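You operate a simulated robot arm through the tools that you are given. There is no shell and no other tool. Be economical: measure what you need, move in short steps, check, and stop when the job is done.

Carry out the task below with a simulated robot arm. There is one attempt and no reset: what you move stays moved.

## Task
Open the bench drawer, take the bar from the long table and put it in the floor of the bench drawer and shut the drawer again. Then take the blue bracket marked "A2" from the long table and leave it on top of the white clips box. Then pull the yellow door open. Keep to this order.

Only the result counts: the job must be done as asked and must still hold three seconds after the hand-in. Knocking over, shifting, dropping, spilling or breaking anything else fails it.

## Robot
A 7-joint arm with a two-finger parallel gripper on a trunk, on a base that drives. Base frame: it is fixed to the floor where the robot stands at the start and does not move with it; the origin is under the middle of the robot, x ahead of it, y to its left, z up. Units: m, rad, N and s.
With the tool pointing down near the work surface it reaches from about 0.48 to 0.92 m from the robot's upright axis, wherever it stands. Its first joint turns from -2.007 to 2.007 rad. Places, roughly: bar [-1.5, -1.25, 0.75]; bench drawer [0.8, 0.1, 0.8]; blue bracket [-2, -1.75, 0.75]; clips box [-2, -1.5, 0.75]; floor of the bench drawer [0.8, 0.2, 0.7]; yellow door [-3.7, 0.5, 1.1]. Payload 3.91 kg.
The tool frame sits at the grasp point between the pads (the TCP): z along the fingers, y along the line on which they close. The tips reach 0.03 m beyond it. The gripper opens to 0.11 m. The fingers are 0.02 m wide and 0.01 m thick; the gripper's body (0.048 by 0.112 m) begins 0.055 m behind the TCP.
Orientation is that of the tool frame in the base frame, as [roll, pitch, yaw] about the fixed x, y, z axes, in that order (R = Rz(yaw) Ry(pitch) Rx(roll)). With the fingers straight down and closing along the base's y, the tool's x points along the base's -x, its y along +y and its z along -z.

## Interface
- The arm moves only by the tool play_rows. Its arguments are lists of equal length, an entry for each row: "delta_pos": the shift along the base's x, y, z in m, a list of three; "turn": the turn, a rotation vector about the base's x, y, z in rad, a list of three; "claw": the finger opening in m, from 0 to 0.11. In form: {"delta_pos": [[dx, dy, dz], ...], "turn": [[wx, wy, wz], ...], "claw": [claw, ...]}. A call has 1 to 8 rows; each row is the pose to reach, as a shift and turn from the pose commanded when the call began. A row lasts 0.2 s, in which the tool goes at most 0.05 m and 0.15 rad; a call with a longer step from one row to the next is refused whole, and so is a gripper value outside its range. Where a pose cannot be reached the arm comes as near as it can. A force on the tool above 40 N (or 10 N above the force at the start of the call, whichever is more), or a blocked arm, ends the call early, and 0.2 s more pass. Each finger travels about 0.153 m/s and halts on what it meets, pressing with about 43 N; the grip force reading is that of the motor and also rises with nothing between the fingers. The clock runs only during rows and for 0.2 s after the last one: add rows that repeat a pose to give the fingers time. The reply holds the time, the measured pose of the TCP, the force on the tool along the base axes, the opening and the grip force, in the units named above and with some noise, with the torque about the TCP (base axes, N m) and any sound that the robot's microphone picked up, and new pictures: "show" is both (left out), scene, wrist or none.
- Cameras (640 x 400 px; columns grow to the right, rows downward): "scene" is now at [0.2079, 0.141, 1.2577]; the picture's right is [-0.63, -0.77, 0.00], its down [-0.52, 0.43, -0.74] and it looks along [0.57, -0.47, -0.67] (base axes); focal length 261 px, centre (320, 200). "wrist" rides on the gripper at [0.072, 0.017, -0.103] in the tool frame; the picture's right is [-0.23, 0.97, 0.00], its down [-0.76, -0.18, -0.62] and it looks along [-0.61, -0.14, 0.78] (tool axes); focal length 222 px, centre (320, 200). There is no depth. A picture from a camera that has moved, and an enlarged one, comes with that camera's place and axes in the base frame and with its lens. The place of the scene camera against the robot may be out by one fixed shift of up to 0.012 m in any direction.
- slide_trunk(by): slides the trunk up (or, below 0, down) by that many m; the arm and the scene camera ride with it, the base frame stays. It gives what a move gives, with no picture.
- roll_base(legs): drives the robot by 1 to 6 legs, each [ahead, left, turn to the left] in m, m and rad, along the robot's own axes; the way and the turn of a leg run together, so that a leg with both is an arc; at most 1.5 m and 3.142 rad a leg. The arm and the cameras ride along, it lands a little off, and it stops where it bumps. It gives what a move gives, and a new picture of the scene camera.
- head_to(pan, tilt): turns the head with the scene camera to pan (to the left, within 1.396 rad either way) and tilt (down, from -0.506 to 1.204), counted from straight ahead of the robot. It gives what a move gives, and a new picture of the scene camera.
- close_up(camera, box): a new picture of the part [left, top, right, bottom] of that camera's present view, enlarged. No time passes.
- close_job(): hands the job in; it is judged then, once.

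Work in short steps. Places have to be worked out from the pictures, the camera data and where the tool is seen: move nearer, look again, correct. Check each grasp and each placing, and mend what went wrong. You have 165 turns and 260 pictures in all, those below and enlarged ones among them. Open the gripper and draw the arm clear of the work before you hand the job in, unless the task says otherwise; then end with one line.

The tools are called after "Request:" as a command line: name --argument value ..., lists and objects as JSON in quotes. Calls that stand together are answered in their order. play_rows: Moves the arm, as the interface text tells. Its arguments: {"type":"object","properties":{"delta_pos":{"type":"array","items":{"type":"array","items":{"type":"number"}}},"turn":{"type":"array","items":{"type":"array","items":{"type":"number"}}},"claw":{"type":"array","items":{"type":"number"}},"show":{"type":"string","enum":["both","scene","wrist","none"]}},"required":["delta_pos","turn","claw"]} The other tools are called the same way: slide_trunk (by) slides the trunk up or down; roll_base (legs) drives the base; head_to (pan, tilt) turns the head that bears the scene camera; close_up (camera, box) takes an enlarged picture of a part of a camera's view; close_job () hands the job in.

At the start:

```text
time_s: 0.0
position: [0.5721, -0.343, 1.0024]
tcp_rot: [3.141, 0.0, 3.14]
force: [0.6, -0.6, -0.2]
ft_torque: [0.04, 0.03, -0.04]
width: 0.1099
gripper_force: 0.2
trunk travel left (down, up): [-0.6, 0.39]
robot x, y, heading: [-0.0027, -0.0006, 0.003]
head pan, tilt: [-0.686, 0.737]
```

scene: 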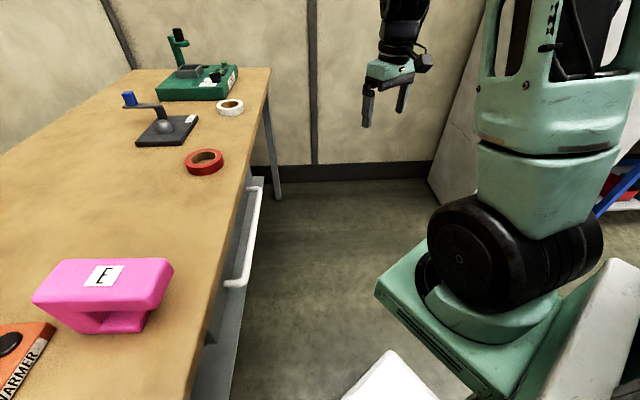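
wrist: 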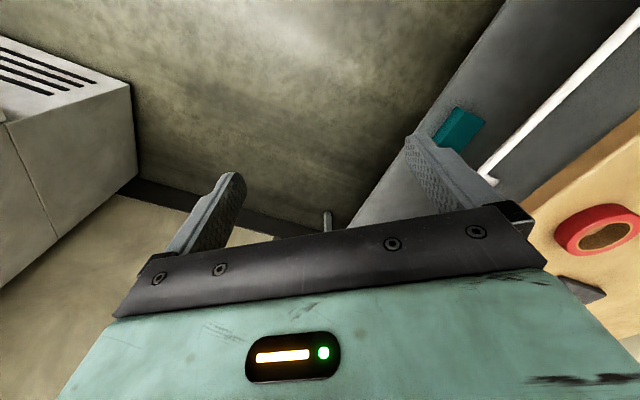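

The drawer handle shows at left-centre of the scene; I look straight at the bench to measure it.

Request:
head_to --pan 0.0 --tilt 0.7

Request:
head_to --pan 0.0 --tilt 1.1

```text
time_s: 1.1
position: [0.573, -0.3429, 1.002]
tcp_rot: [3.141, 0.0, -3.141]
force: [0.2, 0.0, -0.1]
ft_torque: [-0.04, 0.0, -0.01]
width: 0.11
gripper_force: 0.1
trunk travel left (down, up): [-0.6, 0.39]
robot x, y, heading: [-0.0058, -0.0001, 0.0]
head pan, tilt: [0.0, 0.7]
camera scene: at [0.2282, 0.1938, 1.2608], right [0.0, -1.0, 0.0], down [-0.64, 0.0, -0.76], along [0.76, 0.0, -0.64], focal length 261 px, centre (320, 200)
```

scene: 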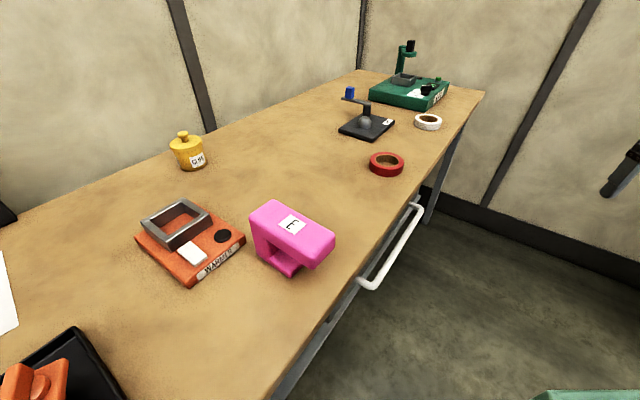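

```text
time_s: 1.9
position: [0.5715, -0.3423, 1.0032]
tcp_rot: [-3.141, 0.001, 3.142]
force: [0.8, -0.7, 0.2]
ft_torque: [0.0, -0.03, -0.02]
width: 0.1101
gripper_force: 0.1
trunk travel left (down, up): [-0.6, 0.39]
robot x, y, heading: [-0.0024, 0.0002, 0.002]
head pan, tilt: [0.0, 1.1]
camera scene: at [0.2065, 0.1938, 1.2309], right [0.0, -1.0, 0.0], down [-0.89, 0.0, -0.45], along [0.45, 0.0, -0.89], focal length 261 px, centre (320, 200)
```

scene: 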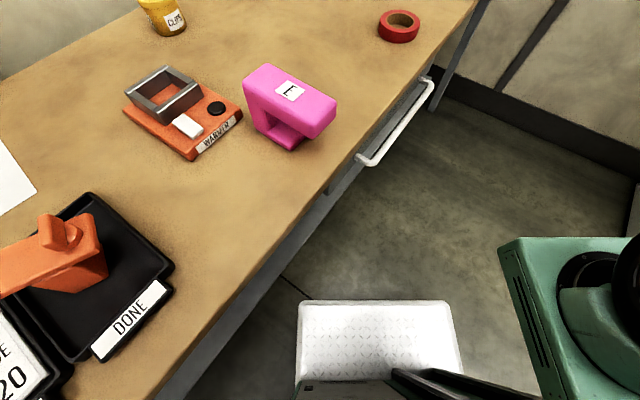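

The handle appears to run from about (0.51,0.10) to (0.74,-0.07) at z≈0.8, the bench edge slanted about −35°. I look more closely at the handle and table edge.

Request:
close_up --camera "scene" --box '[240, 40, 480, 240]'

Request:
close_up --camera "wrist" --box '[400, 0, 640, 260]'

```text
2.00 times, centred on (360, 140) of scene
camera zoom: at [0.2065, 0.1938, 1.2309], right [0.0, -1.0, 0.0], down [-0.89, 0.0, -0.45], along [0.45, 0.0, -0.89], focal length 523 px, centre (240, 320)
```

zoom: 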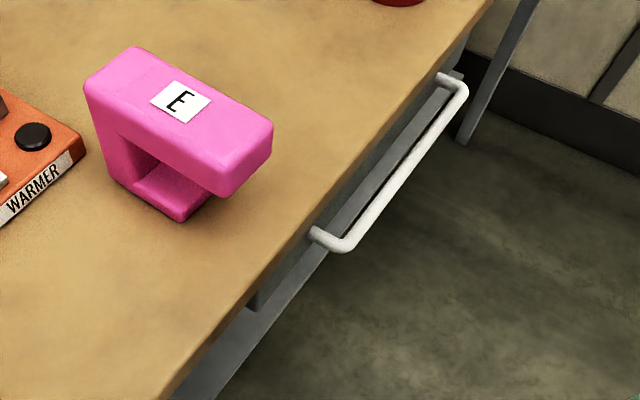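

```text
1.54 times, centred on (520, 130) of wrist
camera zoom: at [0.4998, -0.3252, 1.1059], right [0.23, 0.97, 0.0], down [0.76, -0.18, 0.62], along [0.61, -0.14, -0.78], focal length 342 px, centre (12, 308)
```

zoom: 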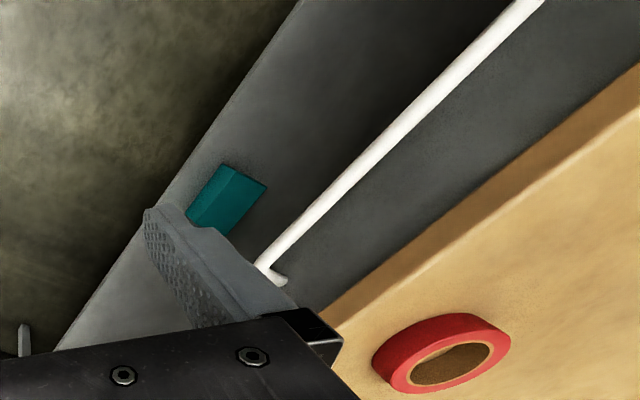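

The handle sits just under the table overhang with a teal thing on the front. Before moving the base I look around.

Request:
head_to --pan -1.39 --tilt 0.5

Request:
head_to --pan 1.39 --tilt 0.5

Request:
head_to --pan -0.5 --tilt 1.0

```text
time_s: 3.5
position: [0.5717, -0.342, 1.0014]
tcp_rot: [3.141, 0.0, -3.141]
force: [-0.5, 0.1, 0.1]
ft_torque: [-0.01, 0.01, 0.01]
width: 0.1101
gripper_force: 0.0
trunk travel left (down, up): [-0.6, 0.39]
robot x, y, heading: [0.0008, 0.0001, 0.001]
head pan, tilt: [-1.389, 0.499]
camera scene: at [0.1597, 0.1044, 1.2785], right [-0.98, -0.18, 0.0], down [-0.09, 0.47, -0.88], along [0.16, -0.86, -0.48], focal length 261 px, centre (320, 200)
```

scene: 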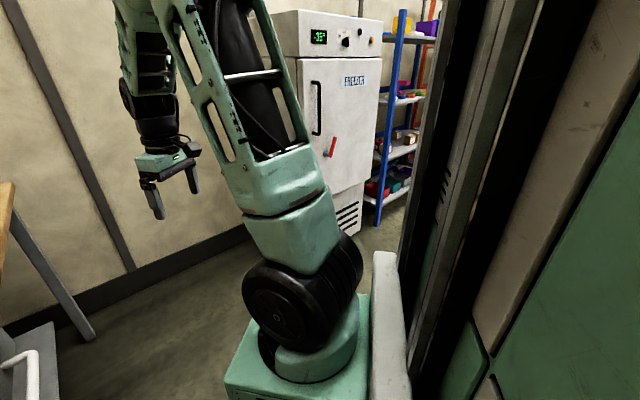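

```text
time_s: 5.9
position: [0.572, -0.3436, 1.0027]
tcp_rot: [-3.14, 0.0, 3.14]
force: [-0.7, 0.0, -0.6]
ft_torque: [0.0, -0.01, 0.01]
width: 0.1102
gripper_force: 0.1
trunk travel left (down, up): [-0.6, 0.39]
robot x, y, heading: [0.0007, -0.0018, -0.002]
head pan, tilt: [1.389, 0.499]
camera scene: at [0.1597, 0.2833, 1.2785], right [0.98, -0.18, 0.0], down [-0.09, -0.47, -0.88], along [0.16, 0.86, -0.48], focal length 261 px, centre (320, 200)
```

scene: 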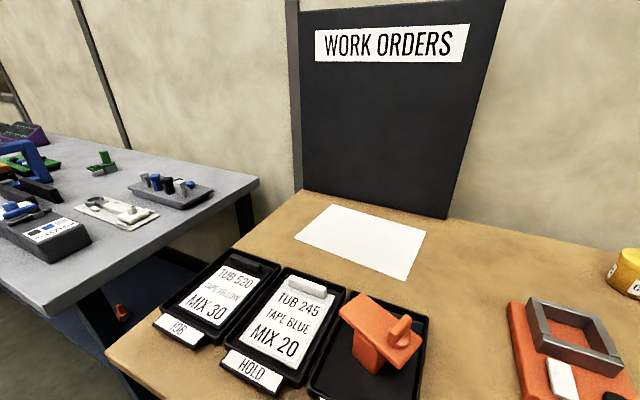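

```text
time_s: 7.8
position: [0.5723, -0.343, 1.0021]
tcp_rot: [-3.141, 0.0, 3.141]
force: [-0.2, 0.4, -0.4]
ft_torque: [0.0, 0.0, 0.0]
width: 0.11
gripper_force: 0.1
trunk travel left (down, up): [-0.6, 0.39]
robot x, y, heading: [-0.0016, 0.0003, -0.002]
head pan, tilt: [-0.499, 1.0]
camera scene: at [0.2045, 0.1605, 1.2374], right [-0.48, -0.88, 0.0], down [-0.74, 0.4, -0.54], along [0.47, -0.26, -0.84], focal length 261 px, centre (320, 200)
```

scene: 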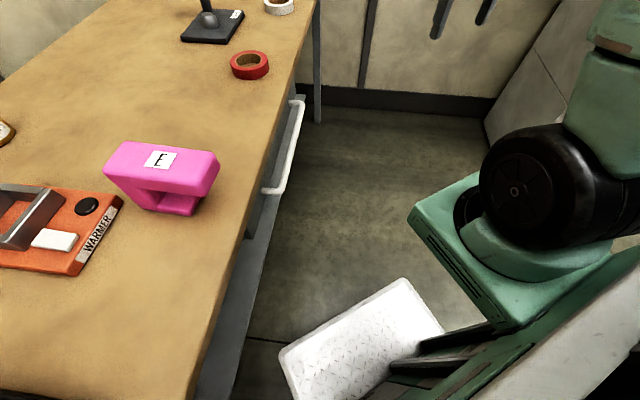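

The space to the right is clear (oven ≈1.6 m away). I strafe right, then turn to face the drawer squarely (heading ≈0.967).

Request:
roll_base --legs '[[0.026, -0.603, 0], [0, 0, 0.967]]'

Request:
head_to --pan -0.3 --tilt 0.75

```text
time_s: 13.6
position: [0.6355, -0.3312, 1.0027]
tcp_rot: [3.141, 0.0, -2.181]
force: [0.8, 0.2, 0.3]
ft_torque: [0.02, 0.0, 0.05]
width: 0.1102
gripper_force: 0.2
trunk travel left (down, up): [-0.6, 0.39]
robot x, y, heading: [0.0242, -0.602, 0.959]
head pan, tilt: [-0.499, 1.0]
camera scene: at [0.0033, -0.35, 1.2374], right [0.44, -0.9, 0.0], down [-0.75, -0.37, -0.54], along [0.48, 0.24, -0.84], focal length 261 px, centre (320, 200)
```

scene: 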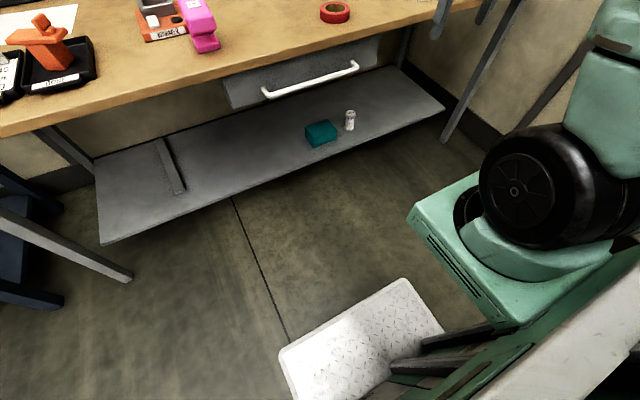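

```text
time_s: 14.4
position: [0.6345, -0.3318, 1.0025]
tcp_rot: [-3.141, 0.001, -2.182]
force: [-0.2, -0.8, -0.1]
ft_torque: [0.02, -0.01, 0.04]
width: 0.11
gripper_force: 0.1
trunk travel left (down, up): [-0.6, 0.39]
robot x, y, heading: [0.0284, -0.6039, 0.964]
head pan, tilt: [-0.3, 0.75]
camera scene: at [0.0064, -0.3303, 1.2565], right [0.61, -0.79, 0.0], down [-0.54, -0.42, -0.73], along [0.58, 0.45, -0.68], focal length 261 px, centre (320, 200)
```

scene: 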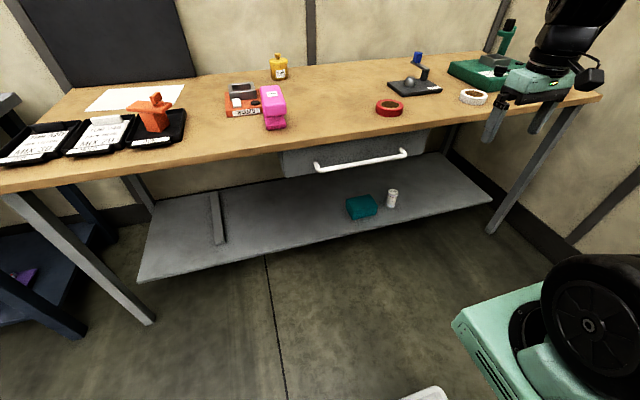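

Triangulating from both standpoints: handle from (0.535,0.09) to (0.784,−0.089), z≈0.77, into-bench heading ≈0.95. I turn the tool to point horizontally at it with the fingers closing vertically.

Request:
play_rows --delta_pos '[[0, 0, 0], [0, 0, 0], [0, 0, 0], [0, 0, 0], [0, 0, 0], [0, 0, 0], [0, 0, 0]]' --turn '[[0.1203, 0.0198, -0.0863], [0.2406, 0.0396, -0.1726], [0.3609, 0.0594, -0.2589], [0.4812, 0.0792, -0.3452], [0.6015, 0.099, -0.4315], [0.7218, 0.1188, -0.5178], [0.8421, 0.1386, -0.6041]]' --claw '[0.11, 0.11, 0.11, 0.11, 0.11, 0.11, 0.11]' --show "none"

Request:
play_rows --delta_pos '[[0, 0, 0], [0, 0, 0], [0, 0, 0], [0, 0, 0], [0, 0, 0], [0, 0, 0], [0, 0, 0]]' --turn '[[0.1203, 0.0198, -0.0863], [0.2406, 0.0396, -0.1726], [0.3609, 0.0594, -0.2589], [0.4812, 0.0792, -0.3452], [0.6015, 0.099, -0.4315], [0.7218, 0.1188, -0.5178], [0.8421, 0.1386, -0.6041]]' --claw '[0.11, 0.11, 0.11, 0.11, 0.11, 0.11, 0.11]'

```text
time_s: 16.0
position: [0.6354, -0.3315, 1.0023]
tcp_rot: [2.359, 0.348, -2.971]
force: [-0.6, 0.5, -0.1]
ft_torque: [0.04, 0.02, 0.01]
width: 0.1099
gripper_force: 0.0
trunk travel left (down, up): [-0.6, 0.39]
robot x, y, heading: [0.0259, -0.6053, 0.961]
head pan, tilt: [-0.3, 0.75]
```

```text
time_s: 17.6
position: [0.6509, -0.3329, 1.0012]
tcp_rot: [1.568, 0.013, 2.521]
force: [0.2, -0.1, -0.1]
ft_torque: [-0.04, 0.0, 0.01]
width: 0.1097
gripper_force: 0.0
out of reach, approached as far as the arm can: row 7
trunk travel left (down, up): [-0.6, 0.39]
robot x, y, heading: [0.0235, -0.6058, 0.966]
head pan, tilt: [-0.3, 0.75]
camera scene: at [0.0062, -0.3303, 1.2566], right [0.61, -0.79, 0.0], down [-0.54, -0.42, -0.73], along [0.58, 0.45, -0.68], focal length 261 px, centre (320, 200)
camera wrist: at [0.5321, -0.3737, 1.0176], right [0.18, -0.13, 0.98], down [0.26, -0.95, -0.17], along [0.95, 0.28, -0.14], focal length 222 px, centre (320, 200)
```

scene: 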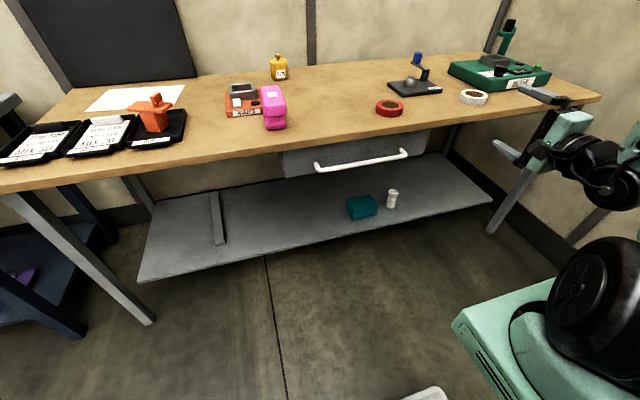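
wrist: 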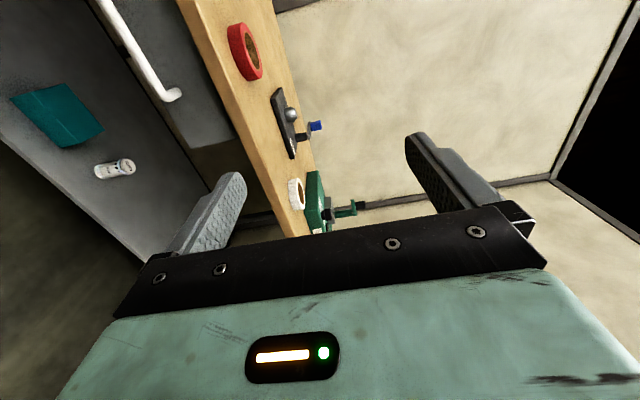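

Tool is horizontal as wished. I move to a pre-grasp 0.10 m in front of the handle middle with narrower opening.

Request:
play_rows --delta_pos '[[-0.005, 0.02, -0.045], [-0.01, 0.045, -0.088], [-0.015, 0.075, -0.125], [-0.02, 0.11, -0.16], [-0.025, 0.15, -0.19], [-0.03, 0.19, -0.215], [-0.033, 0.235, -0.232], [-0.033, 0.25, -0.232]]' --turn '[[0, 0, 0], [0, 0, 0], [0, 0, 0], [0, 0, 0], [0, 0, 0], [0, 0, 0], [0, 0, 0], [0, 0, 0]]' --claw '[0.1, 0.09, 0.08, 0.07, 0.06, 0.06, 0.06, 0.06]'

```text
refused: row 5 steps farther than a row can; nothing moved
```

Request:
play_rows --delta_pos '[[-0.005, 0.02, -0.044], [-0.01, 0.045, -0.085], [-0.015, 0.075, -0.122], [-0.02, 0.11, -0.156], [-0.025, 0.147, -0.187], [-0.03, 0.187, -0.213], [-0.033, 0.23, -0.232], [-0.033, 0.25, -0.232]]' --turn '[[0, 0, 0], [0, 0, 0], [0, 0, 0], [0, 0, 0], [0, 0, 0], [0, 0, 0], [0, 0, 0], [0, 0, 0]]' --claw '[0.1, 0.09, 0.08, 0.07, 0.06, 0.06, 0.06, 0.06]'

```text
time_s: 19.4
position: [0.619, -0.0818, 0.7692]
tcp_rot: [1.573, 0.011, 2.521]
force: [0.7, 0.3, 0.5]
ft_torque: [0.0, -0.02, 0.01]
width: 0.06
gripper_force: 0.1
trunk travel left (down, up): [-0.6, 0.39]
robot x, y, heading: [0.0296, -0.6073, 0.96]
head pan, tilt: [-0.3, 0.75]
camera scene: at [0.0065, -0.3303, 1.2566], right [0.61, -0.79, 0.0], down [-0.54, -0.42, -0.73], along [0.58, 0.45, -0.68], focal length 261 px, centre (320, 200)
camera wrist: at [0.4993, -0.123, 0.7854], right [0.18, -0.12, 0.98], down [0.26, -0.95, -0.17], along [0.95, 0.28, -0.14], focal length 222 px, centre (320, 200)
```

scene: 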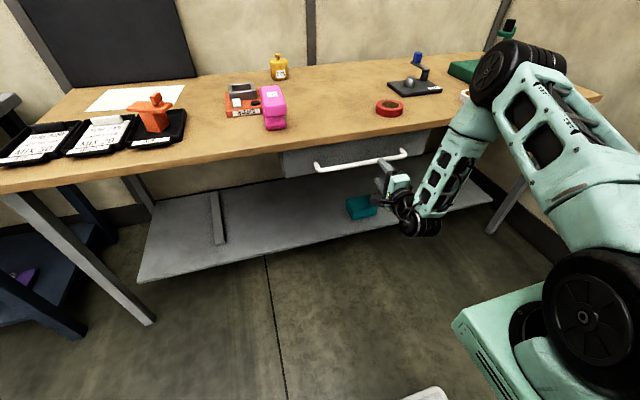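
wrist: 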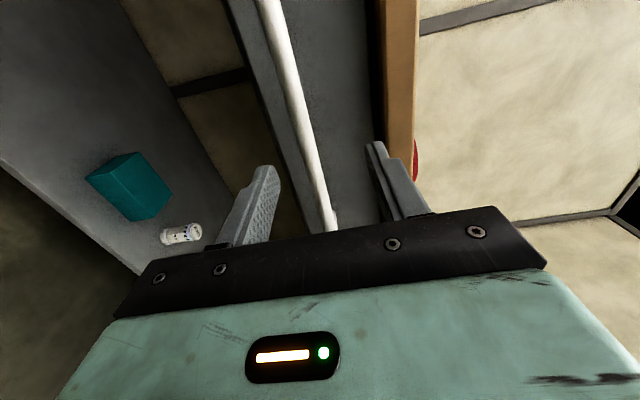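

The bar appears about 0.02 m below the TCP axis; I drop 0.018 and go in 0.055 and look again.

Request:
play_rows --delta_pos '[[0, 0, -0.018], [0.015, 0.022, -0.018], [0.032, 0.045, -0.018]]' --turn '[[0, 0, 0], [0, 0, 0], [0, 0, 0]]' --claw '[0.06, 0.06, 0.06]' --show "wrist"

```text
time_s: 20.2
position: [0.6504, -0.0354, 0.7514]
tcp_rot: [1.572, 0.012, 2.519]
force: [0.4, -0.2, -0.2]
ft_torque: [0.04, 0.02, 0.01]
width: 0.0599
gripper_force: 0.1
trunk travel left (down, up): [-0.6, 0.39]
robot x, y, heading: [0.0279, -0.6027, 0.959]
head pan, tilt: [-0.3, 0.75]
camera wrist: at [0.5313, -0.0784, 0.7677], right [0.18, -0.12, 0.98], down [0.26, -0.95, -0.17], along [0.95, 0.28, -0.14], focal length 222 px, centre (320, 200)
```

wrist: 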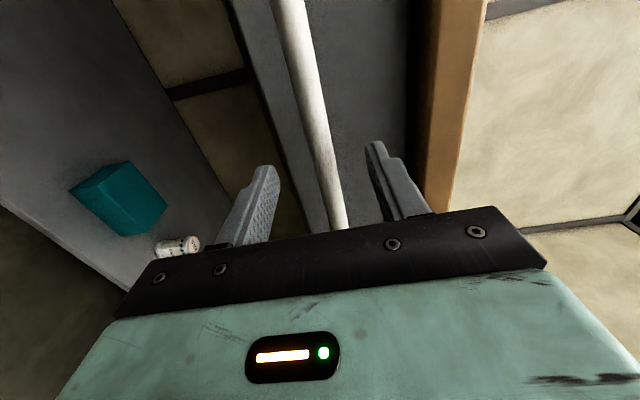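

The bar is centred between the fingers; I advance 0.035 m to bring it to the pads.

Request:
play_rows --delta_pos '[[0.01, 0.014, 0], [0.02, 0.028, 0]]' --turn '[[0, 0, 0], [0, 0, 0]]' --claw '[0.06, 0.06]'

```text
time_s: 20.8
position: [0.6693, -0.0093, 0.7522]
tcp_rot: [1.571, 0.014, 2.52]
force: [-0.2, -0.1, 0.2]
ft_torque: [-0.02, 0.0, 0.01]
width: 0.0601
gripper_force: 0.0
trunk travel left (down, up): [-0.6, 0.39]
robot x, y, heading: [0.0261, -0.6067, 0.956]
head pan, tilt: [-0.3, 0.75]
camera scene: at [0.0065, -0.3302, 1.2566], right [0.61, -0.79, 0.0], down [-0.54, -0.42, -0.73], along [0.58, 0.45, -0.68], focal length 261 px, centre (320, 200)
camera wrist: at [0.5511, -0.0505, 0.7675], right [0.18, -0.12, 0.98], down [0.26, -0.95, -0.17], along [0.95, 0.28, -0.14], focal length 222 px, centre (320, 200)
```

scene: 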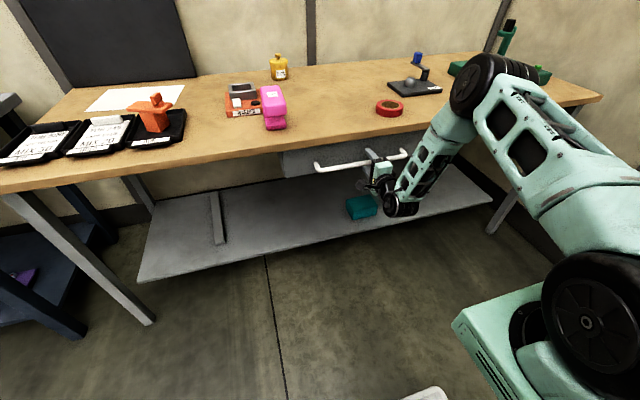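
wrist: 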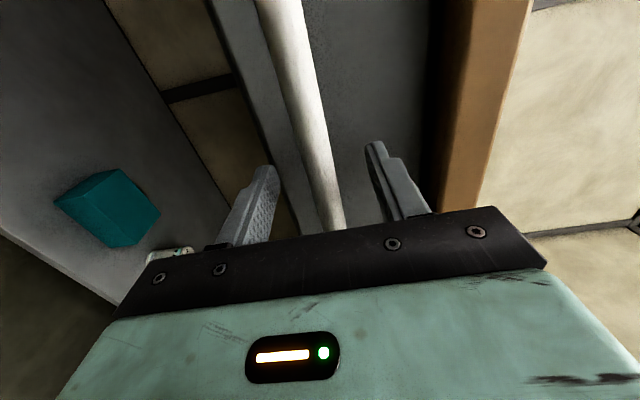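

The bar is about 0.01 m ahead of the TCP; I advance a touch and close.

Request:
play_rows --delta_pos '[[0.005, 0.007, 0], [0.005, 0.007, 0], [0.005, 0.007, 0], [0.005, 0.007, 0]]' --turn '[[0, 0, 0], [0, 0, 0], [0, 0, 0], [0, 0, 0]]' --claw '[0.06, 0.0, 0.0, 0.0]' --show "wrist"

```text
time_s: 21.8
position: [0.675, -0.002, 0.7525]
tcp_rot: [1.566, 0.013, 2.521]
force: [0.6, 0.6, 19.4]
ft_torque: [0.4, 0.74, 0.19]
width: 0.0155
gripper_force: 44.7
trunk travel left (down, up): [-0.6, 0.39]
robot x, y, heading: [0.0278, -0.6036, 0.961]
head pan, tilt: [-0.3, 0.75]
camera wrist: at [0.556, -0.043, 0.7696], right [0.17, -0.13, 0.98], down [0.26, -0.95, -0.17], along [0.95, 0.28, -0.13], focal length 222 px, centre (320, 200)
```

wrist: 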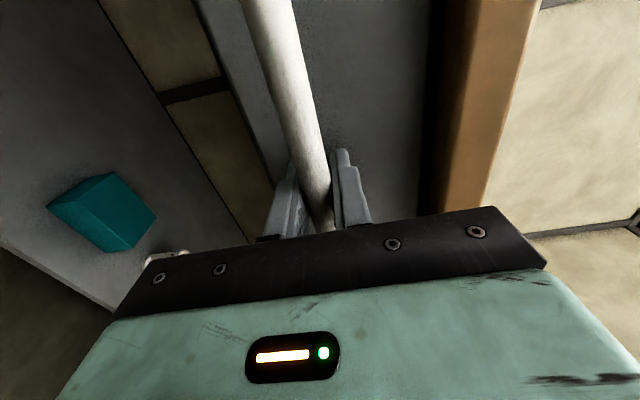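

Gripped (0.0155 m). I pull outward, easing up a few mm for the vertical load.

Request:
play_rows --delta_pos '[[0, 0, 0.003], [-0.0145, -0.0205, 0.003], [-0.029, -0.041, 0.003], [-0.0525, -0.0735, 0.003], [-0.076, -0.106, 0.003], [-0.0995, -0.1385, 0.003], [-0.117, -0.163, 0.003]]' --turn '[[0, 0, 0], [0, 0, 0], [0, 0, 0], [0, 0, 0], [0, 0, 0], [0, 0, 0], [0, 0, 0]]' --claw '[0.0, 0.0, 0.0, 0.0, 0.0, 0.0, 0.0]'

```text
time_s: 23.4
position: [0.5566, -0.1641, 0.7532]
tcp_rot: [1.574, 0.012, 2.521]
force: [-5.6, 5.3, 4.0]
ft_torque: [0.37, 0.77, -1.05]
width: 0.0158
gripper_force: 45.2
trunk travel left (down, up): [-0.6, 0.39]
robot x, y, heading: [0.028, -0.603, 0.962]
head pan, tilt: [-0.3, 0.75]
camera scene: at [0.006, -0.3301, 1.2565], right [0.61, -0.79, 0.0], down [-0.54, -0.42, -0.73], along [0.58, 0.45, -0.68], focal length 261 px, centre (320, 200)
camera wrist: at [0.4378, -0.2067, 0.7703], right [0.18, -0.12, 0.98], down [0.26, -0.95, -0.17], along [0.95, 0.28, -0.14], focal length 222 px, centre (320, 200)
```

scene: 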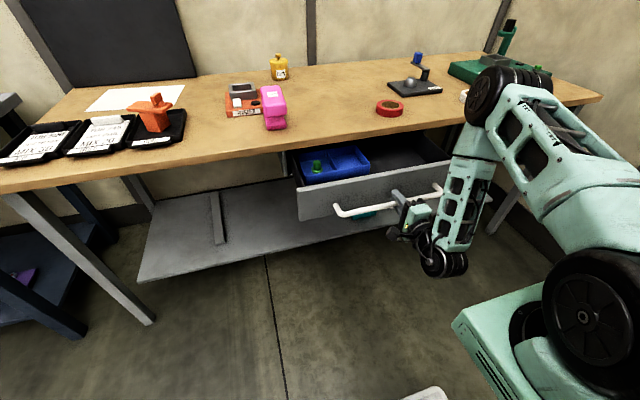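
wrist: 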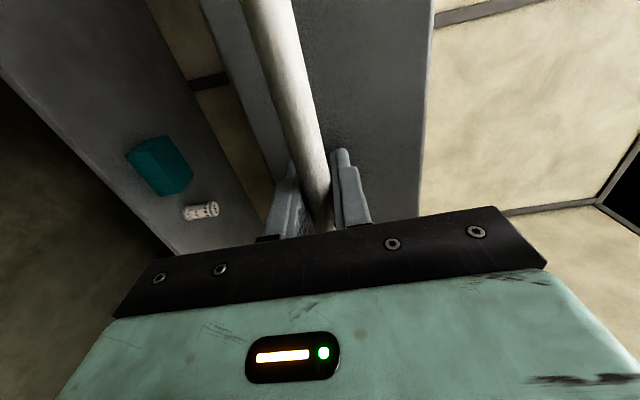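

The drawer is 0.2 m open, with a blue tray on the left and free floor on the right. I pull a bit farther.

Request:
play_rows --delta_pos '[[-0.0175, -0.0245, 0], [-0.035, -0.049, 0], [-0.046, -0.065, 0]]' --turn '[[0, 0, 0], [0, 0, 0], [0, 0, 0]]' --claw '[0.0, 0.0, 0.0]'

```text
time_s: 24.2
position: [0.5091, -0.2299, 0.7537]
tcp_rot: [1.577, 0.011, 2.524]
force: [-12.2, 10.3, -2.4]
ft_torque: [0.4, 0.7, -0.09]
width: 0.0156
gripper_force: 45.1
trunk travel left (down, up): [-0.6, 0.39]
robot x, y, heading: [0.0256, -0.6, 0.962]
head pan, tilt: [-0.3, 0.75]
camera scene: at [0.0059, -0.3298, 1.2563], right [0.61, -0.79, 0.0], down [-0.54, -0.42, -0.73], along [0.58, 0.45, -0.68], focal length 261 px, centre (320, 200)
camera wrist: at [0.3914, -0.2711, 0.7706], right [0.18, -0.12, 0.98], down [0.26, -0.95, -0.17], along [0.95, 0.28, -0.14], focal length 222 px, centre (320, 200)
```

scene: 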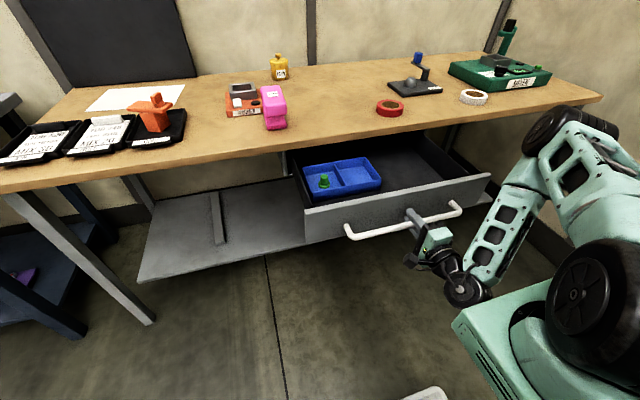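
wrist: 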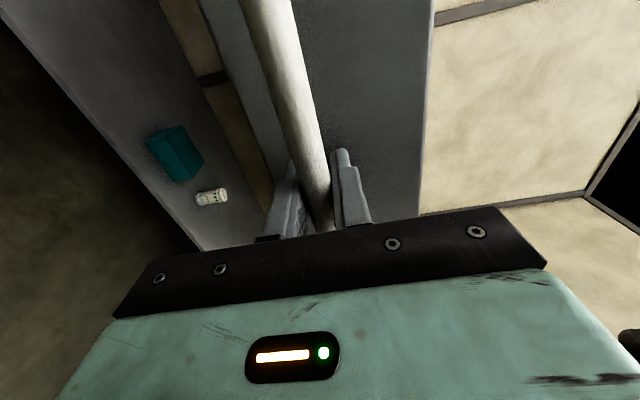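

Drawer is open 0.28 m with ample free floor on the right. I release and back the base away.

Request:
play_rows --delta_pos '[[0, 0, 0], [0, 0, 0], [0, 0, 0]]' --turn '[[0, 0, 0], [0, 0, 0], [0, 0, 0]]' --claw '[0.06, 0.06, 0.06]' --show "wrist"

Request:
roll_base --legs '[[-0.2, 0, 0]]'

```text
time_s: 25.0
position: [0.5118, -0.2302, 0.7539]
tcp_rot: [1.573, 0.01, 2.52]
force: [-0.3, 0.0, -0.4]
ft_torque: [-0.01, 0.03, 0.01]
width: 0.0599
gripper_force: 0.1
trunk travel left (down, up): [-0.6, 0.39]
robot x, y, heading: [0.0246, -0.6022, 0.961]
head pan, tilt: [-0.3, 0.75]
camera wrist: at [0.3929, -0.2714, 0.7707], right [0.18, -0.12, 0.98], down [0.26, -0.95, -0.17], along [0.95, 0.28, -0.14], focal length 222 px, centre (320, 200)
```

wrist: 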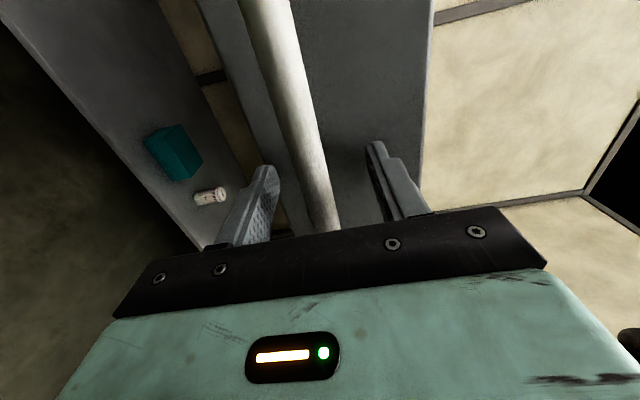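

```text
time_s: 26.6
position: [0.3967, -0.3949, 0.7539]
tcp_rot: [1.572, 0.012, 2.519]
force: [0.9, -0.2, 0.1]
ft_torque: [0.04, -0.01, 0.02]
width: 0.0602
gripper_force: 0.1
trunk travel left (down, up): [-0.6, 0.39]
robot x, y, heading: [-0.087, -0.7654, 0.959]
head pan, tilt: [-0.3, 0.75]
camera scene: at [-0.1079, -0.4936, 1.2565], right [0.61, -0.79, 0.0], down [-0.54, -0.42, -0.73], along [0.58, 0.45, -0.68], focal length 261 px, centre (320, 200)
```

scene: 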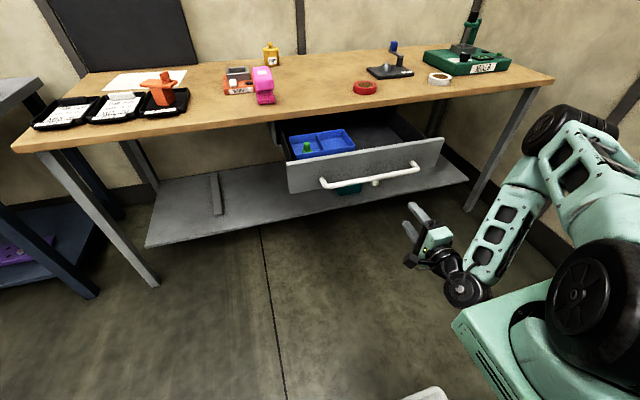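

Now I raise the tool and turn it back to pointing down.

Request:
play_rows --delta_pos '[[0, 0, 0.04], [0, 0, 0.08], [0, 0, 0.12], [0, 0, 0.16], [0, 0, 0.2], [0, 0, 0.24], [0, 0, 0.25]]' --turn '[[-0.1203, -0.0198, 0.0863], [-0.2406, -0.0396, 0.1726], [-0.3609, -0.0594, 0.2589], [-0.4812, -0.0792, 0.3452], [-0.6015, -0.099, 0.4315], [-0.7218, -0.1188, 0.5178], [-0.8421, -0.1386, 0.6041]]' --claw '[0.11, 0.11, 0.11, 0.11, 0.11, 0.11, 0.11]' --show "none"

Request:
play_rows --delta_pos '[[0, 0, 0], [0, 0, 0], [0, 0, 0], [0, 0, 0], [0, 0, 0], [0, 0, 0], [0, 0, 0]]' --turn '[[-0.1203, -0.0198, 0.0863], [-0.2406, -0.0396, 0.1726], [-0.3609, -0.0594, 0.2589], [-0.4812, -0.0792, 0.3452], [-0.6015, -0.099, 0.4315], [-0.7218, -0.1188, 0.5178], [-0.8421, -0.1386, 0.6041]]' --claw '[0.11, 0.11, 0.11, 0.11, 0.11, 0.11, 0.11]' --show "none"

Request:
head_to --pan 1.39 --tilt 0.4

```text
time_s: 28.2
position: [0.397, -0.3948, 1.0031]
tcp_rot: [2.364, 0.349, -2.97]
force: [0.2, -0.2, 0.4]
ft_torque: [0.05, -0.01, 0.05]
width: 0.1099
gripper_force: 0.1
out of reach, approached as far as the arm can: row 1, 2, 3, 4, 5, 6
trunk travel left (down, up): [-0.6, 0.39]
robot x, y, heading: [-0.091, -0.7654, 0.965]
head pan, tilt: [-0.3, 0.75]
```

```text
time_s: 29.8
position: [0.3979, -0.3941, 1.0044]
tcp_rot: [-3.14, 0.001, -2.181]
force: [-0.7, -0.2, 0.0]
ft_torque: [0.03, 0.02, 0.01]
width: 0.1098
gripper_force: 0.1
trunk travel left (down, up): [-0.6, 0.39]
robot x, y, heading: [-0.0875, -0.7678, 0.96]
head pan, tilt: [-0.3, 0.75]
```

```text
time_s: 31.5
position: [0.397, -0.3934, 1.0041]
tcp_rot: [3.142, 0.001, -2.182]
force: [-0.3, -1.2, 0.0]
ft_torque: [0.01, -0.02, 0.0]
width: 0.1097
gripper_force: 0.0
trunk travel left (down, up): [-0.6, 0.39]
robot x, y, heading: [-0.0849, -0.7656, 0.958]
head pan, tilt: [1.389, 0.4]
camera scene: at [-0.2384, -0.4783, 1.2876], right [0.71, 0.7, 0.0], down [0.27, -0.28, -0.92], along [-0.65, 0.66, -0.39], focal length 261 px, centre (320, 200)
```

scene: 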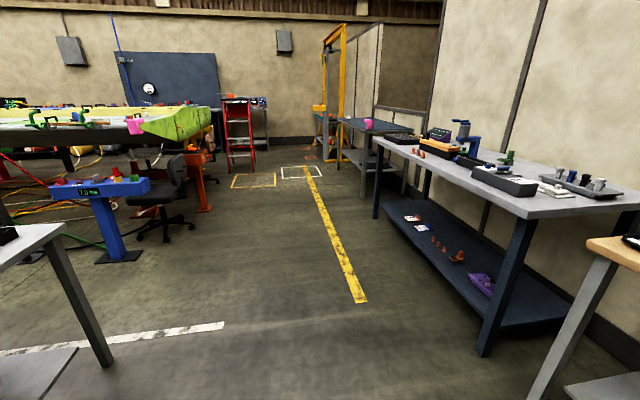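

The left-bottom table is probably the long table. I turn left by 1.2 and look.

Request:
roll_base --legs '[[0, 0, 1.2]]'

Request:
head_to --pan 0.7 --tilt 0.5

```text
time_s: 34.9
position: [-0.2607, -0.1803, 1.005]
tcp_rot: [3.141, 0.001, -0.981]
force: [0.0, 0.1, -0.6]
ft_torque: [0.0, 0.04, 0.03]
width: 0.11
gripper_force: 0.0
trunk travel left (down, up): [-0.6, 0.39]
robot x, y, heading: [-0.0872, -0.7661, 2.16]
head pan, tilt: [1.389, 0.4]
camera scene: at [-0.4216, -0.8109, 1.2876], right [-0.4, 0.92, 0.0], down [0.36, 0.15, -0.92], along [-0.85, -0.37, -0.39], focal length 261 px, centre (320, 200)
```

scene: 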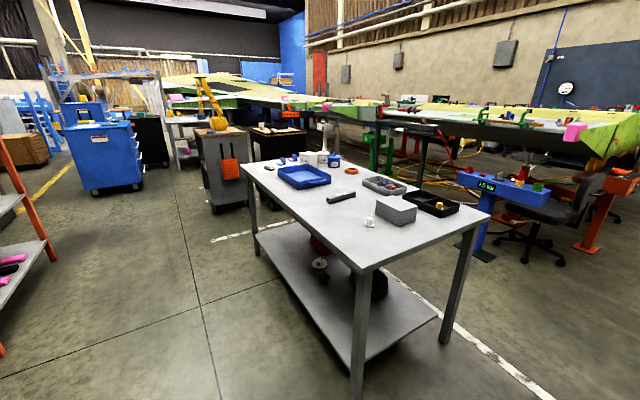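

```text
time_s: 36.0
position: [-0.2608, -0.1793, 1.0031]
tcp_rot: [3.14, 0.0, -0.981]
force: [-0.8, -0.4, 0.0]
ft_torque: [0.01, -0.01, 0.01]
width: 0.11
gripper_force: 0.0
trunk travel left (down, up): [-0.6, 0.39]
robot x, y, heading: [-0.0911, -0.7675, 2.161]
head pan, tilt: [0.7, 0.499]
camera scene: at [-0.424, -0.7489, 1.2785], right [0.28, 0.96, 0.0], down [0.46, -0.13, -0.88], along [-0.84, 0.24, -0.48], focal length 261 px, centre (320, 200)
```

scene: 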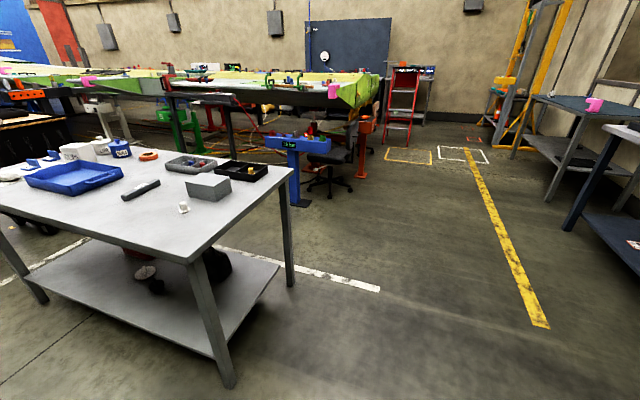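

The long table is in view with a dark bar on it, blue tray and others; I zoom in.

Request:
close_up --camera "scene" --box '[0, 120, 200, 245]'

Request:
head_to --pan 1.2 --tilt 0.5

Request:
close_up --camera "scene" --box '[160, 120, 420, 270]'

```text
3.20 times, centred on (100, 182) of scene
camera zoom: at [-0.424, -0.7489, 1.2785], right [0.28, 0.96, 0.0], down [0.46, -0.13, -0.88], along [-0.84, 0.24, -0.48], focal length 836 px, centre (1024, 256)
```

zoom: 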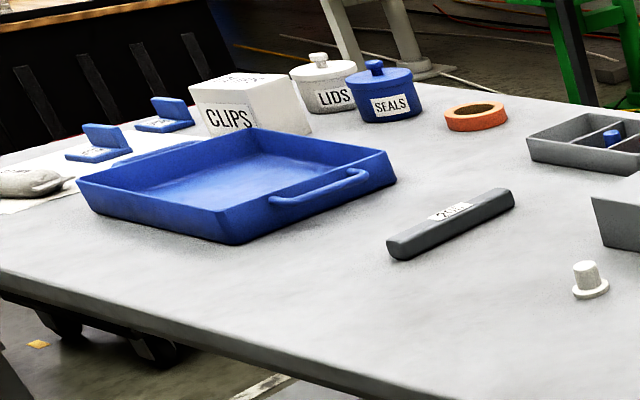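

```text
time_s: 36.9
position: [-0.261, -0.1794, 1.0041]
tcp_rot: [3.139, -0.001, -0.98]
force: [-0.5, -0.1, 0.1]
ft_torque: [-0.01, -0.03, -0.02]
width: 0.1101
gripper_force: 0.1
trunk travel left (down, up): [-0.6, 0.39]
robot x, y, heading: [-0.089, -0.7665, 2.164]
head pan, tilt: [1.201, 0.499]
camera scene: at [-0.4254, -0.7939, 1.2785], right [-0.22, 0.98, 0.0], down [0.47, 0.1, -0.88], along [-0.86, -0.19, -0.48], focal length 261 px, centre (320, 200)
```

scene: 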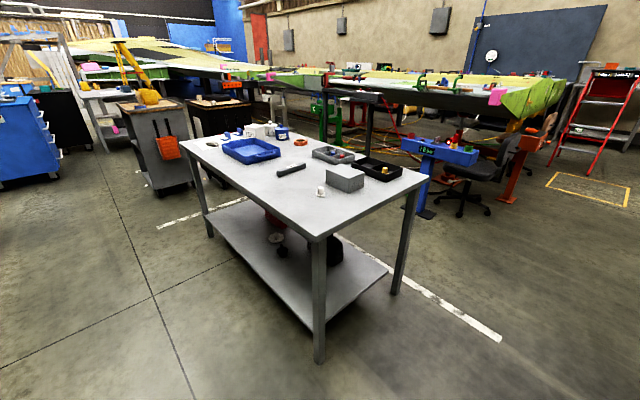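

```text
2.46 times, centred on (290, 195) of scene
camera zoom: at [-0.4254, -0.7939, 1.2785], right [-0.22, 0.98, 0.0], down [0.47, 0.1, -0.88], along [-0.86, -0.19, -0.48], focal length 644 px, centre (394, 212)
```

zoom: 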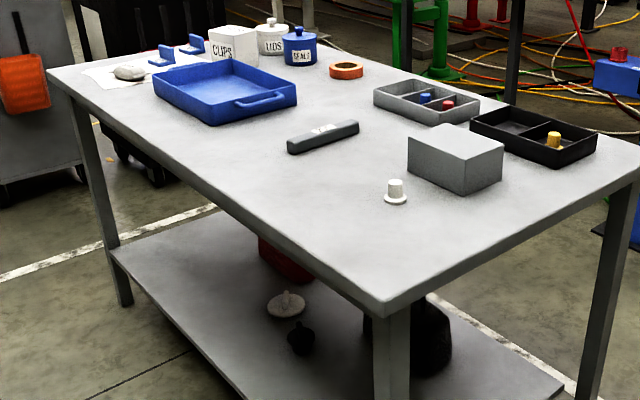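

Table front edge runs from (−1.157,−0.967) toward (−2.03,−2.2), z≈0.72; the bar is at about (−1.71,−1.24), lying across the table. I turn to face the table (2.52) and sidestep to it, staying about 0.5 m off the edge.

Request:
roll_base --legs '[[0, 0, 0.357], [0, 0.8, 0], [0.2, 0.72, 0]]'

Request:
head_to --pan -0.1 --tilt 0.9

```text
time_s: 45.9
position: [-1.5038, -1.3964, 1.0032]
tcp_rot: [-3.141, -0.001, -0.619]
force: [0.3, 0.9, 0.0]
ft_torque: [-0.01, -0.03, 0.01]
width: 0.11
gripper_force: 0.1
trunk travel left (down, up): [-0.6, 0.39]
robot x, y, heading: [-1.1345, -1.8872, 2.527]
head pan, tilt: [1.201, 0.499]
camera scene: at [-1.4436, -2.0293, 1.2785], right [-0.55, 0.83, 0.0], down [0.4, 0.26, -0.88], along [-0.73, -0.48, -0.48], focal length 261 px, centre (320, 200)
```

scene: 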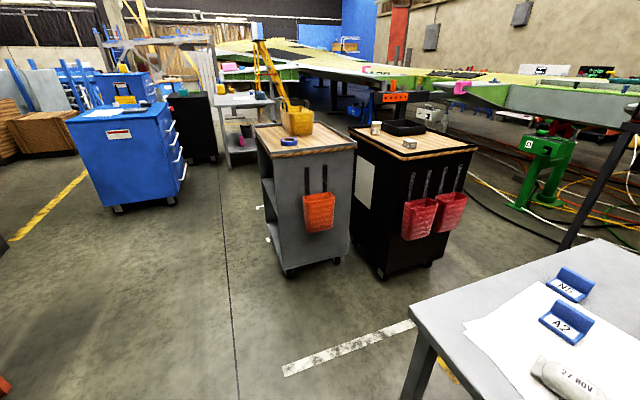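

```text
time_s: 47.4
position: [-1.5042, -1.3959, 1.0036]
tcp_rot: [-3.141, 0.001, -0.618]
force: [0.7, -0.4, 0.5]
ft_torque: [0.02, -0.02, 0.01]
width: 0.1103
gripper_force: 0.1
trunk travel left (down, up): [-0.6, 0.39]
robot x, y, heading: [-1.1354, -1.8842, 2.521]
head pan, tilt: [-0.099, 0.901]
camera scene: at [-1.4246, -1.9296, 1.2447], right [0.66, 0.75, 0.0], down [0.59, -0.51, -0.62], along [-0.47, 0.41, -0.78], focal length 261 px, centre (320, 200)
```

scene: 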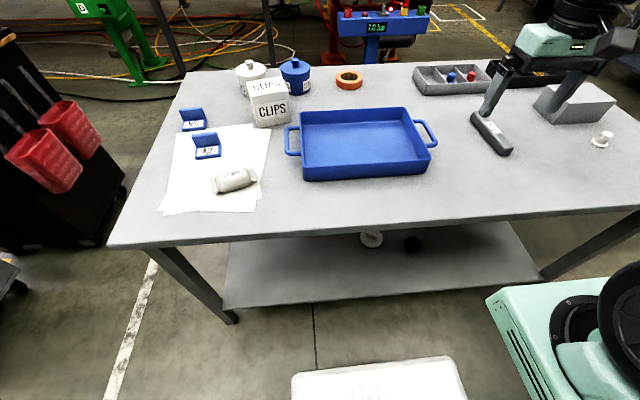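

Triangulating: bar centre ≈(−1.56,−1.187), z≈0.80 (table ≈0.785). I bring the tool above it and look with the wrist camera.

Request:
play_rows --delta_pos '[[-0.012, 0.042, 0], [-0.024, 0.084, -0.01], [-0.036, 0.126, -0.03], [-0.048, 0.168, -0.05], [-0.058, 0.208, -0.07]]' --turn '[[0, 0, 0], [0, 0, 0], [0, 0, 0], [0, 0, 0], [0, 0, 0]]' --claw '[0.1, 0.09, 0.08, 0.08, 0.08]'

```text
time_s: 48.6
position: [-1.5612, -1.1857, 0.9342]
tcp_rot: [3.141, 0.003, -0.619]
force: [-0.2, -0.3, 0.4]
ft_torque: [0.06, -0.02, 0.01]
width: 0.08
gripper_force: 0.0
trunk travel left (down, up): [-0.6, 0.39]
robot x, y, heading: [-1.136, -1.886, 2.526]
head pan, tilt: [-0.099, 0.901]
camera scene: at [-1.4243, -1.9302, 1.2447], right [0.66, 0.75, 0.0], down [0.59, -0.51, -0.62], along [-0.47, 0.41, -0.78], focal length 261 px, centre (320, 200)
camera wrist: at [-1.5116, -1.2414, 1.0375], right [-0.75, -0.66, 0.0], down [-0.52, 0.59, 0.62], along [-0.41, 0.47, -0.78], focal length 222 px, centre (320, 200)
```

scene: 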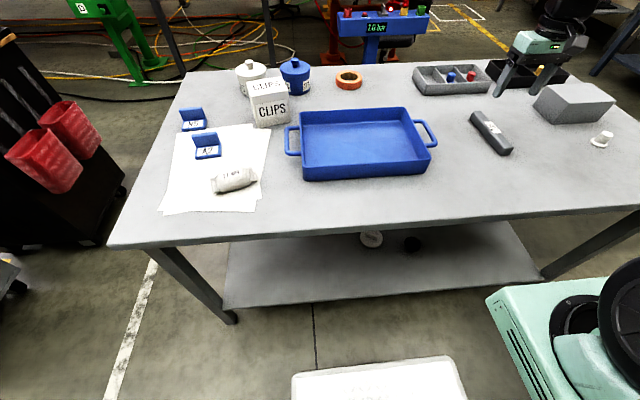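
wrist: 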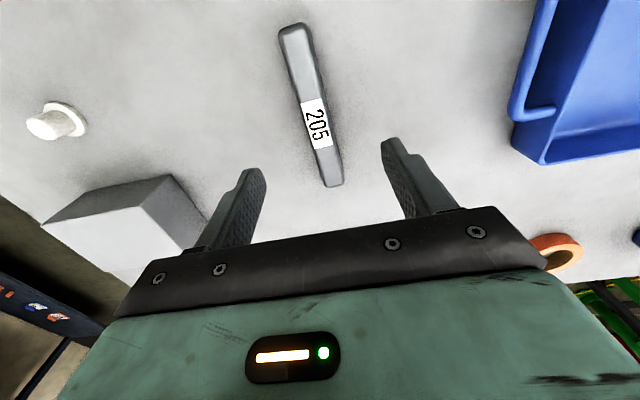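

The bar is aligned with the tool and centred at about (−1.564,−1.178). I descend to z≈0.845 and look again.

Request:
play_rows --delta_pos '[[-0.003, 0.006, -0.03], [-0.003, 0.008, -0.06], [-0.003, 0.008, -0.09]]' --turn '[[0, 0, 0], [0, 0, 0], [0, 0, 0]]' --claw '[0.08, 0.08, 0.08]'

```text
time_s: 49.4
position: [-1.5642, -1.1777, 0.845]
tcp_rot: [3.141, 0.002, -0.617]
force: [-0.3, 0.5, -0.5]
ft_torque: [0.02, -0.01, 0.01]
width: 0.08
gripper_force: 0.1
trunk travel left (down, up): [-0.6, 0.39]
robot x, y, heading: [-1.1333, -1.8835, 2.522]
head pan, tilt: [-0.099, 0.901]
camera scene: at [-1.4244, -1.9298, 1.2447], right [0.66, 0.75, 0.0], down [0.59, -0.52, -0.62], along [-0.47, 0.41, -0.78], focal length 261 px, centre (320, 200)
camera wrist: at [-1.5141, -1.2339, 0.9476], right [-0.75, -0.66, 0.0], down [-0.52, 0.59, 0.62], along [-0.41, 0.47, -0.78], focal length 222 px, centre (320, 200)
```

scene: 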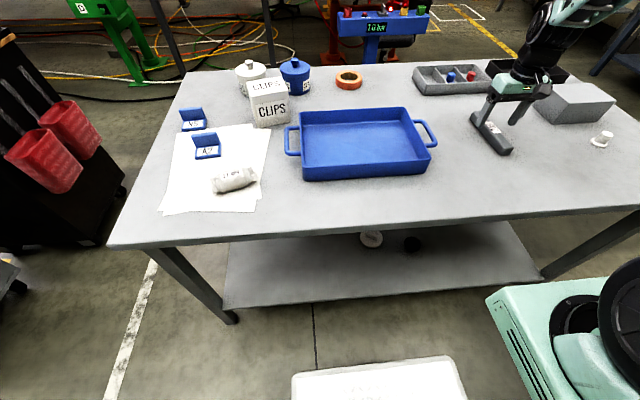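
wrist: 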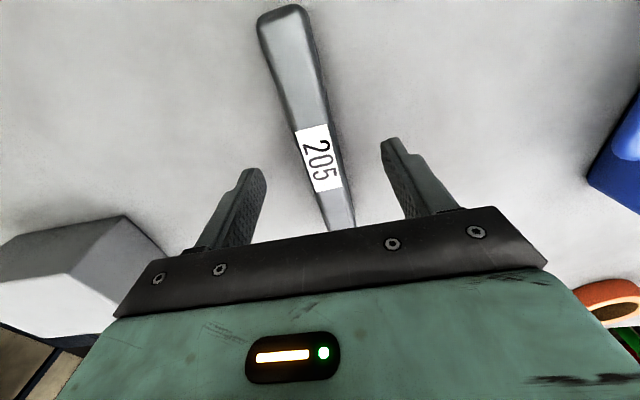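

Bar lies centrally between the fingers; top about 0.815. I go down 0.02 and close.

Request:
play_rows --delta_pos '[[0, 0, -0.012], [0, 0, -0.022], [0, 0, -0.022], [0, 0, -0.022], [0, 0, -0.022]]' --turn '[[0, 0, 0], [0, 0, 0], [0, 0, 0], [0, 0, 0], [0, 0, 0]]' --claw '[0.08, 0.08, 0.0, 0.0, 0.0]'

```text
time_s: 50.6
position: [-1.5649, -1.1791, 0.8217]
tcp_rot: [-3.141, -0.001, -0.617]
force: [1.2, 0.1, 1.9]
ft_torque: [-0.08, 0.02, 0.22]
width: 0.0277
gripper_force: 43.0
trunk travel left (down, up): [-0.6, 0.39]
robot x, y, heading: [-1.1337, -1.887, 2.522]
head pan, tilt: [-0.099, 0.901]
camera scene: at [-1.4245, -1.9296, 1.2447], right [0.66, 0.75, 0.0], down [0.59, -0.52, -0.62], along [-0.47, 0.41, -0.78], focal length 261 px, centre (320, 200)
camera wrist: at [-1.5149, -1.234, 0.9254], right [-0.75, -0.66, 0.0], down [-0.52, 0.59, 0.62], along [-0.41, 0.47, -0.78], focal length 222 px, centre (320, 200)
```

scene: 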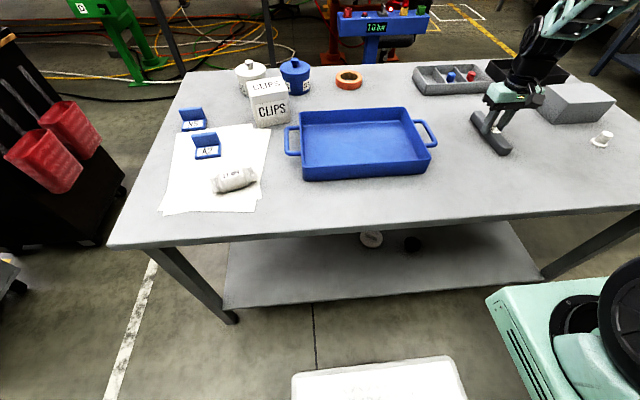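
wrist: 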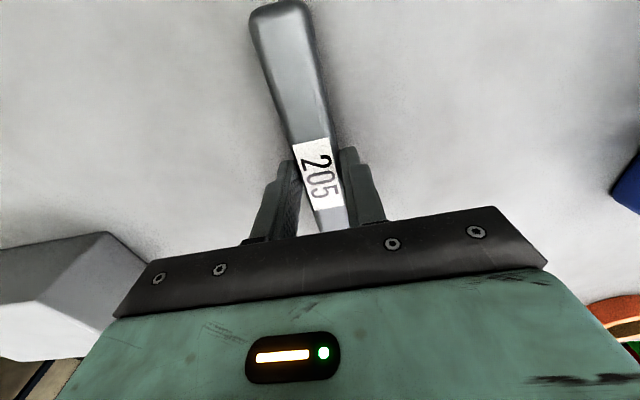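

Bar gripped (0.0277 m). I lift it and retract toward the robot.

Request:
play_rows --delta_pos '[[0, 0, 0.02], [0, 0, 0.06], [0, 0, 0.1], [0, 0, 0.14], [0, 0, 0.18], [0.02, -0.02, 0.21], [0.05, -0.05, 0.23], [0.08, -0.08, 0.25]]' --turn '[[0, 0, 0], [0, 0, 0], [0, 0, 0], [0, 0, 0], [0, 0, 0], [0, 0, 0], [0, 0, 0], [0, 0, 0]]' --claw '[0.0, 0.0, 0.0, 0.0, 0.0, 0.0, 0.0, 0.0]'

```text
time_s: 52.4
position: [-1.4854, -1.2603, 1.0716]
tcp_rot: [3.141, 0.001, -0.617]
force: [-0.4, 1.0, 0.3]
ft_torque: [-0.01, -0.03, 0.03]
width: 0.0
gripper_force: 37.8
trunk travel left (down, up): [-0.6, 0.39]
robot x, y, heading: [-1.1349, -1.8824, 2.521]
head pan, tilt: [-0.099, 0.901]
camera scene: at [-1.4249, -1.9292, 1.2445], right [0.66, 0.75, 0.0], down [0.59, -0.52, -0.62], along [-0.47, 0.41, -0.78], focal length 261 px, centre (320, 200)
camera wrist: at [-1.4354, -1.3143, 1.175], right [-0.75, -0.66, 0.0], down [-0.52, 0.59, 0.62], along [-0.41, 0.47, -0.78], focal length 222 px, centre (320, 200)
```

scene: 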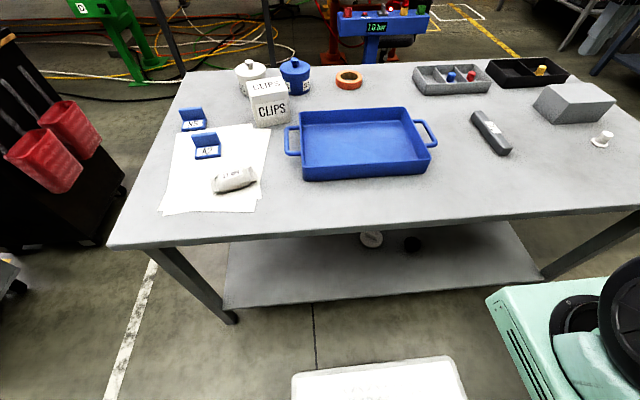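
wrist: 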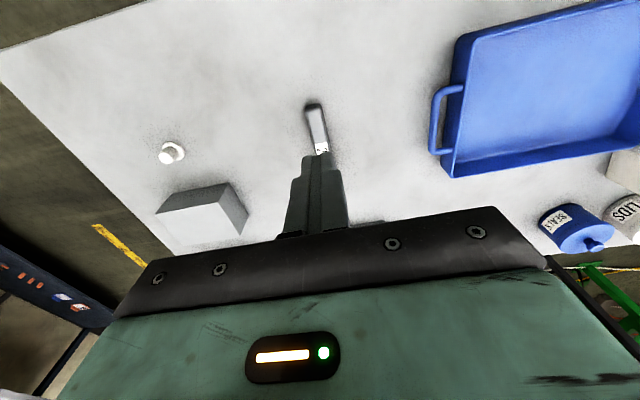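

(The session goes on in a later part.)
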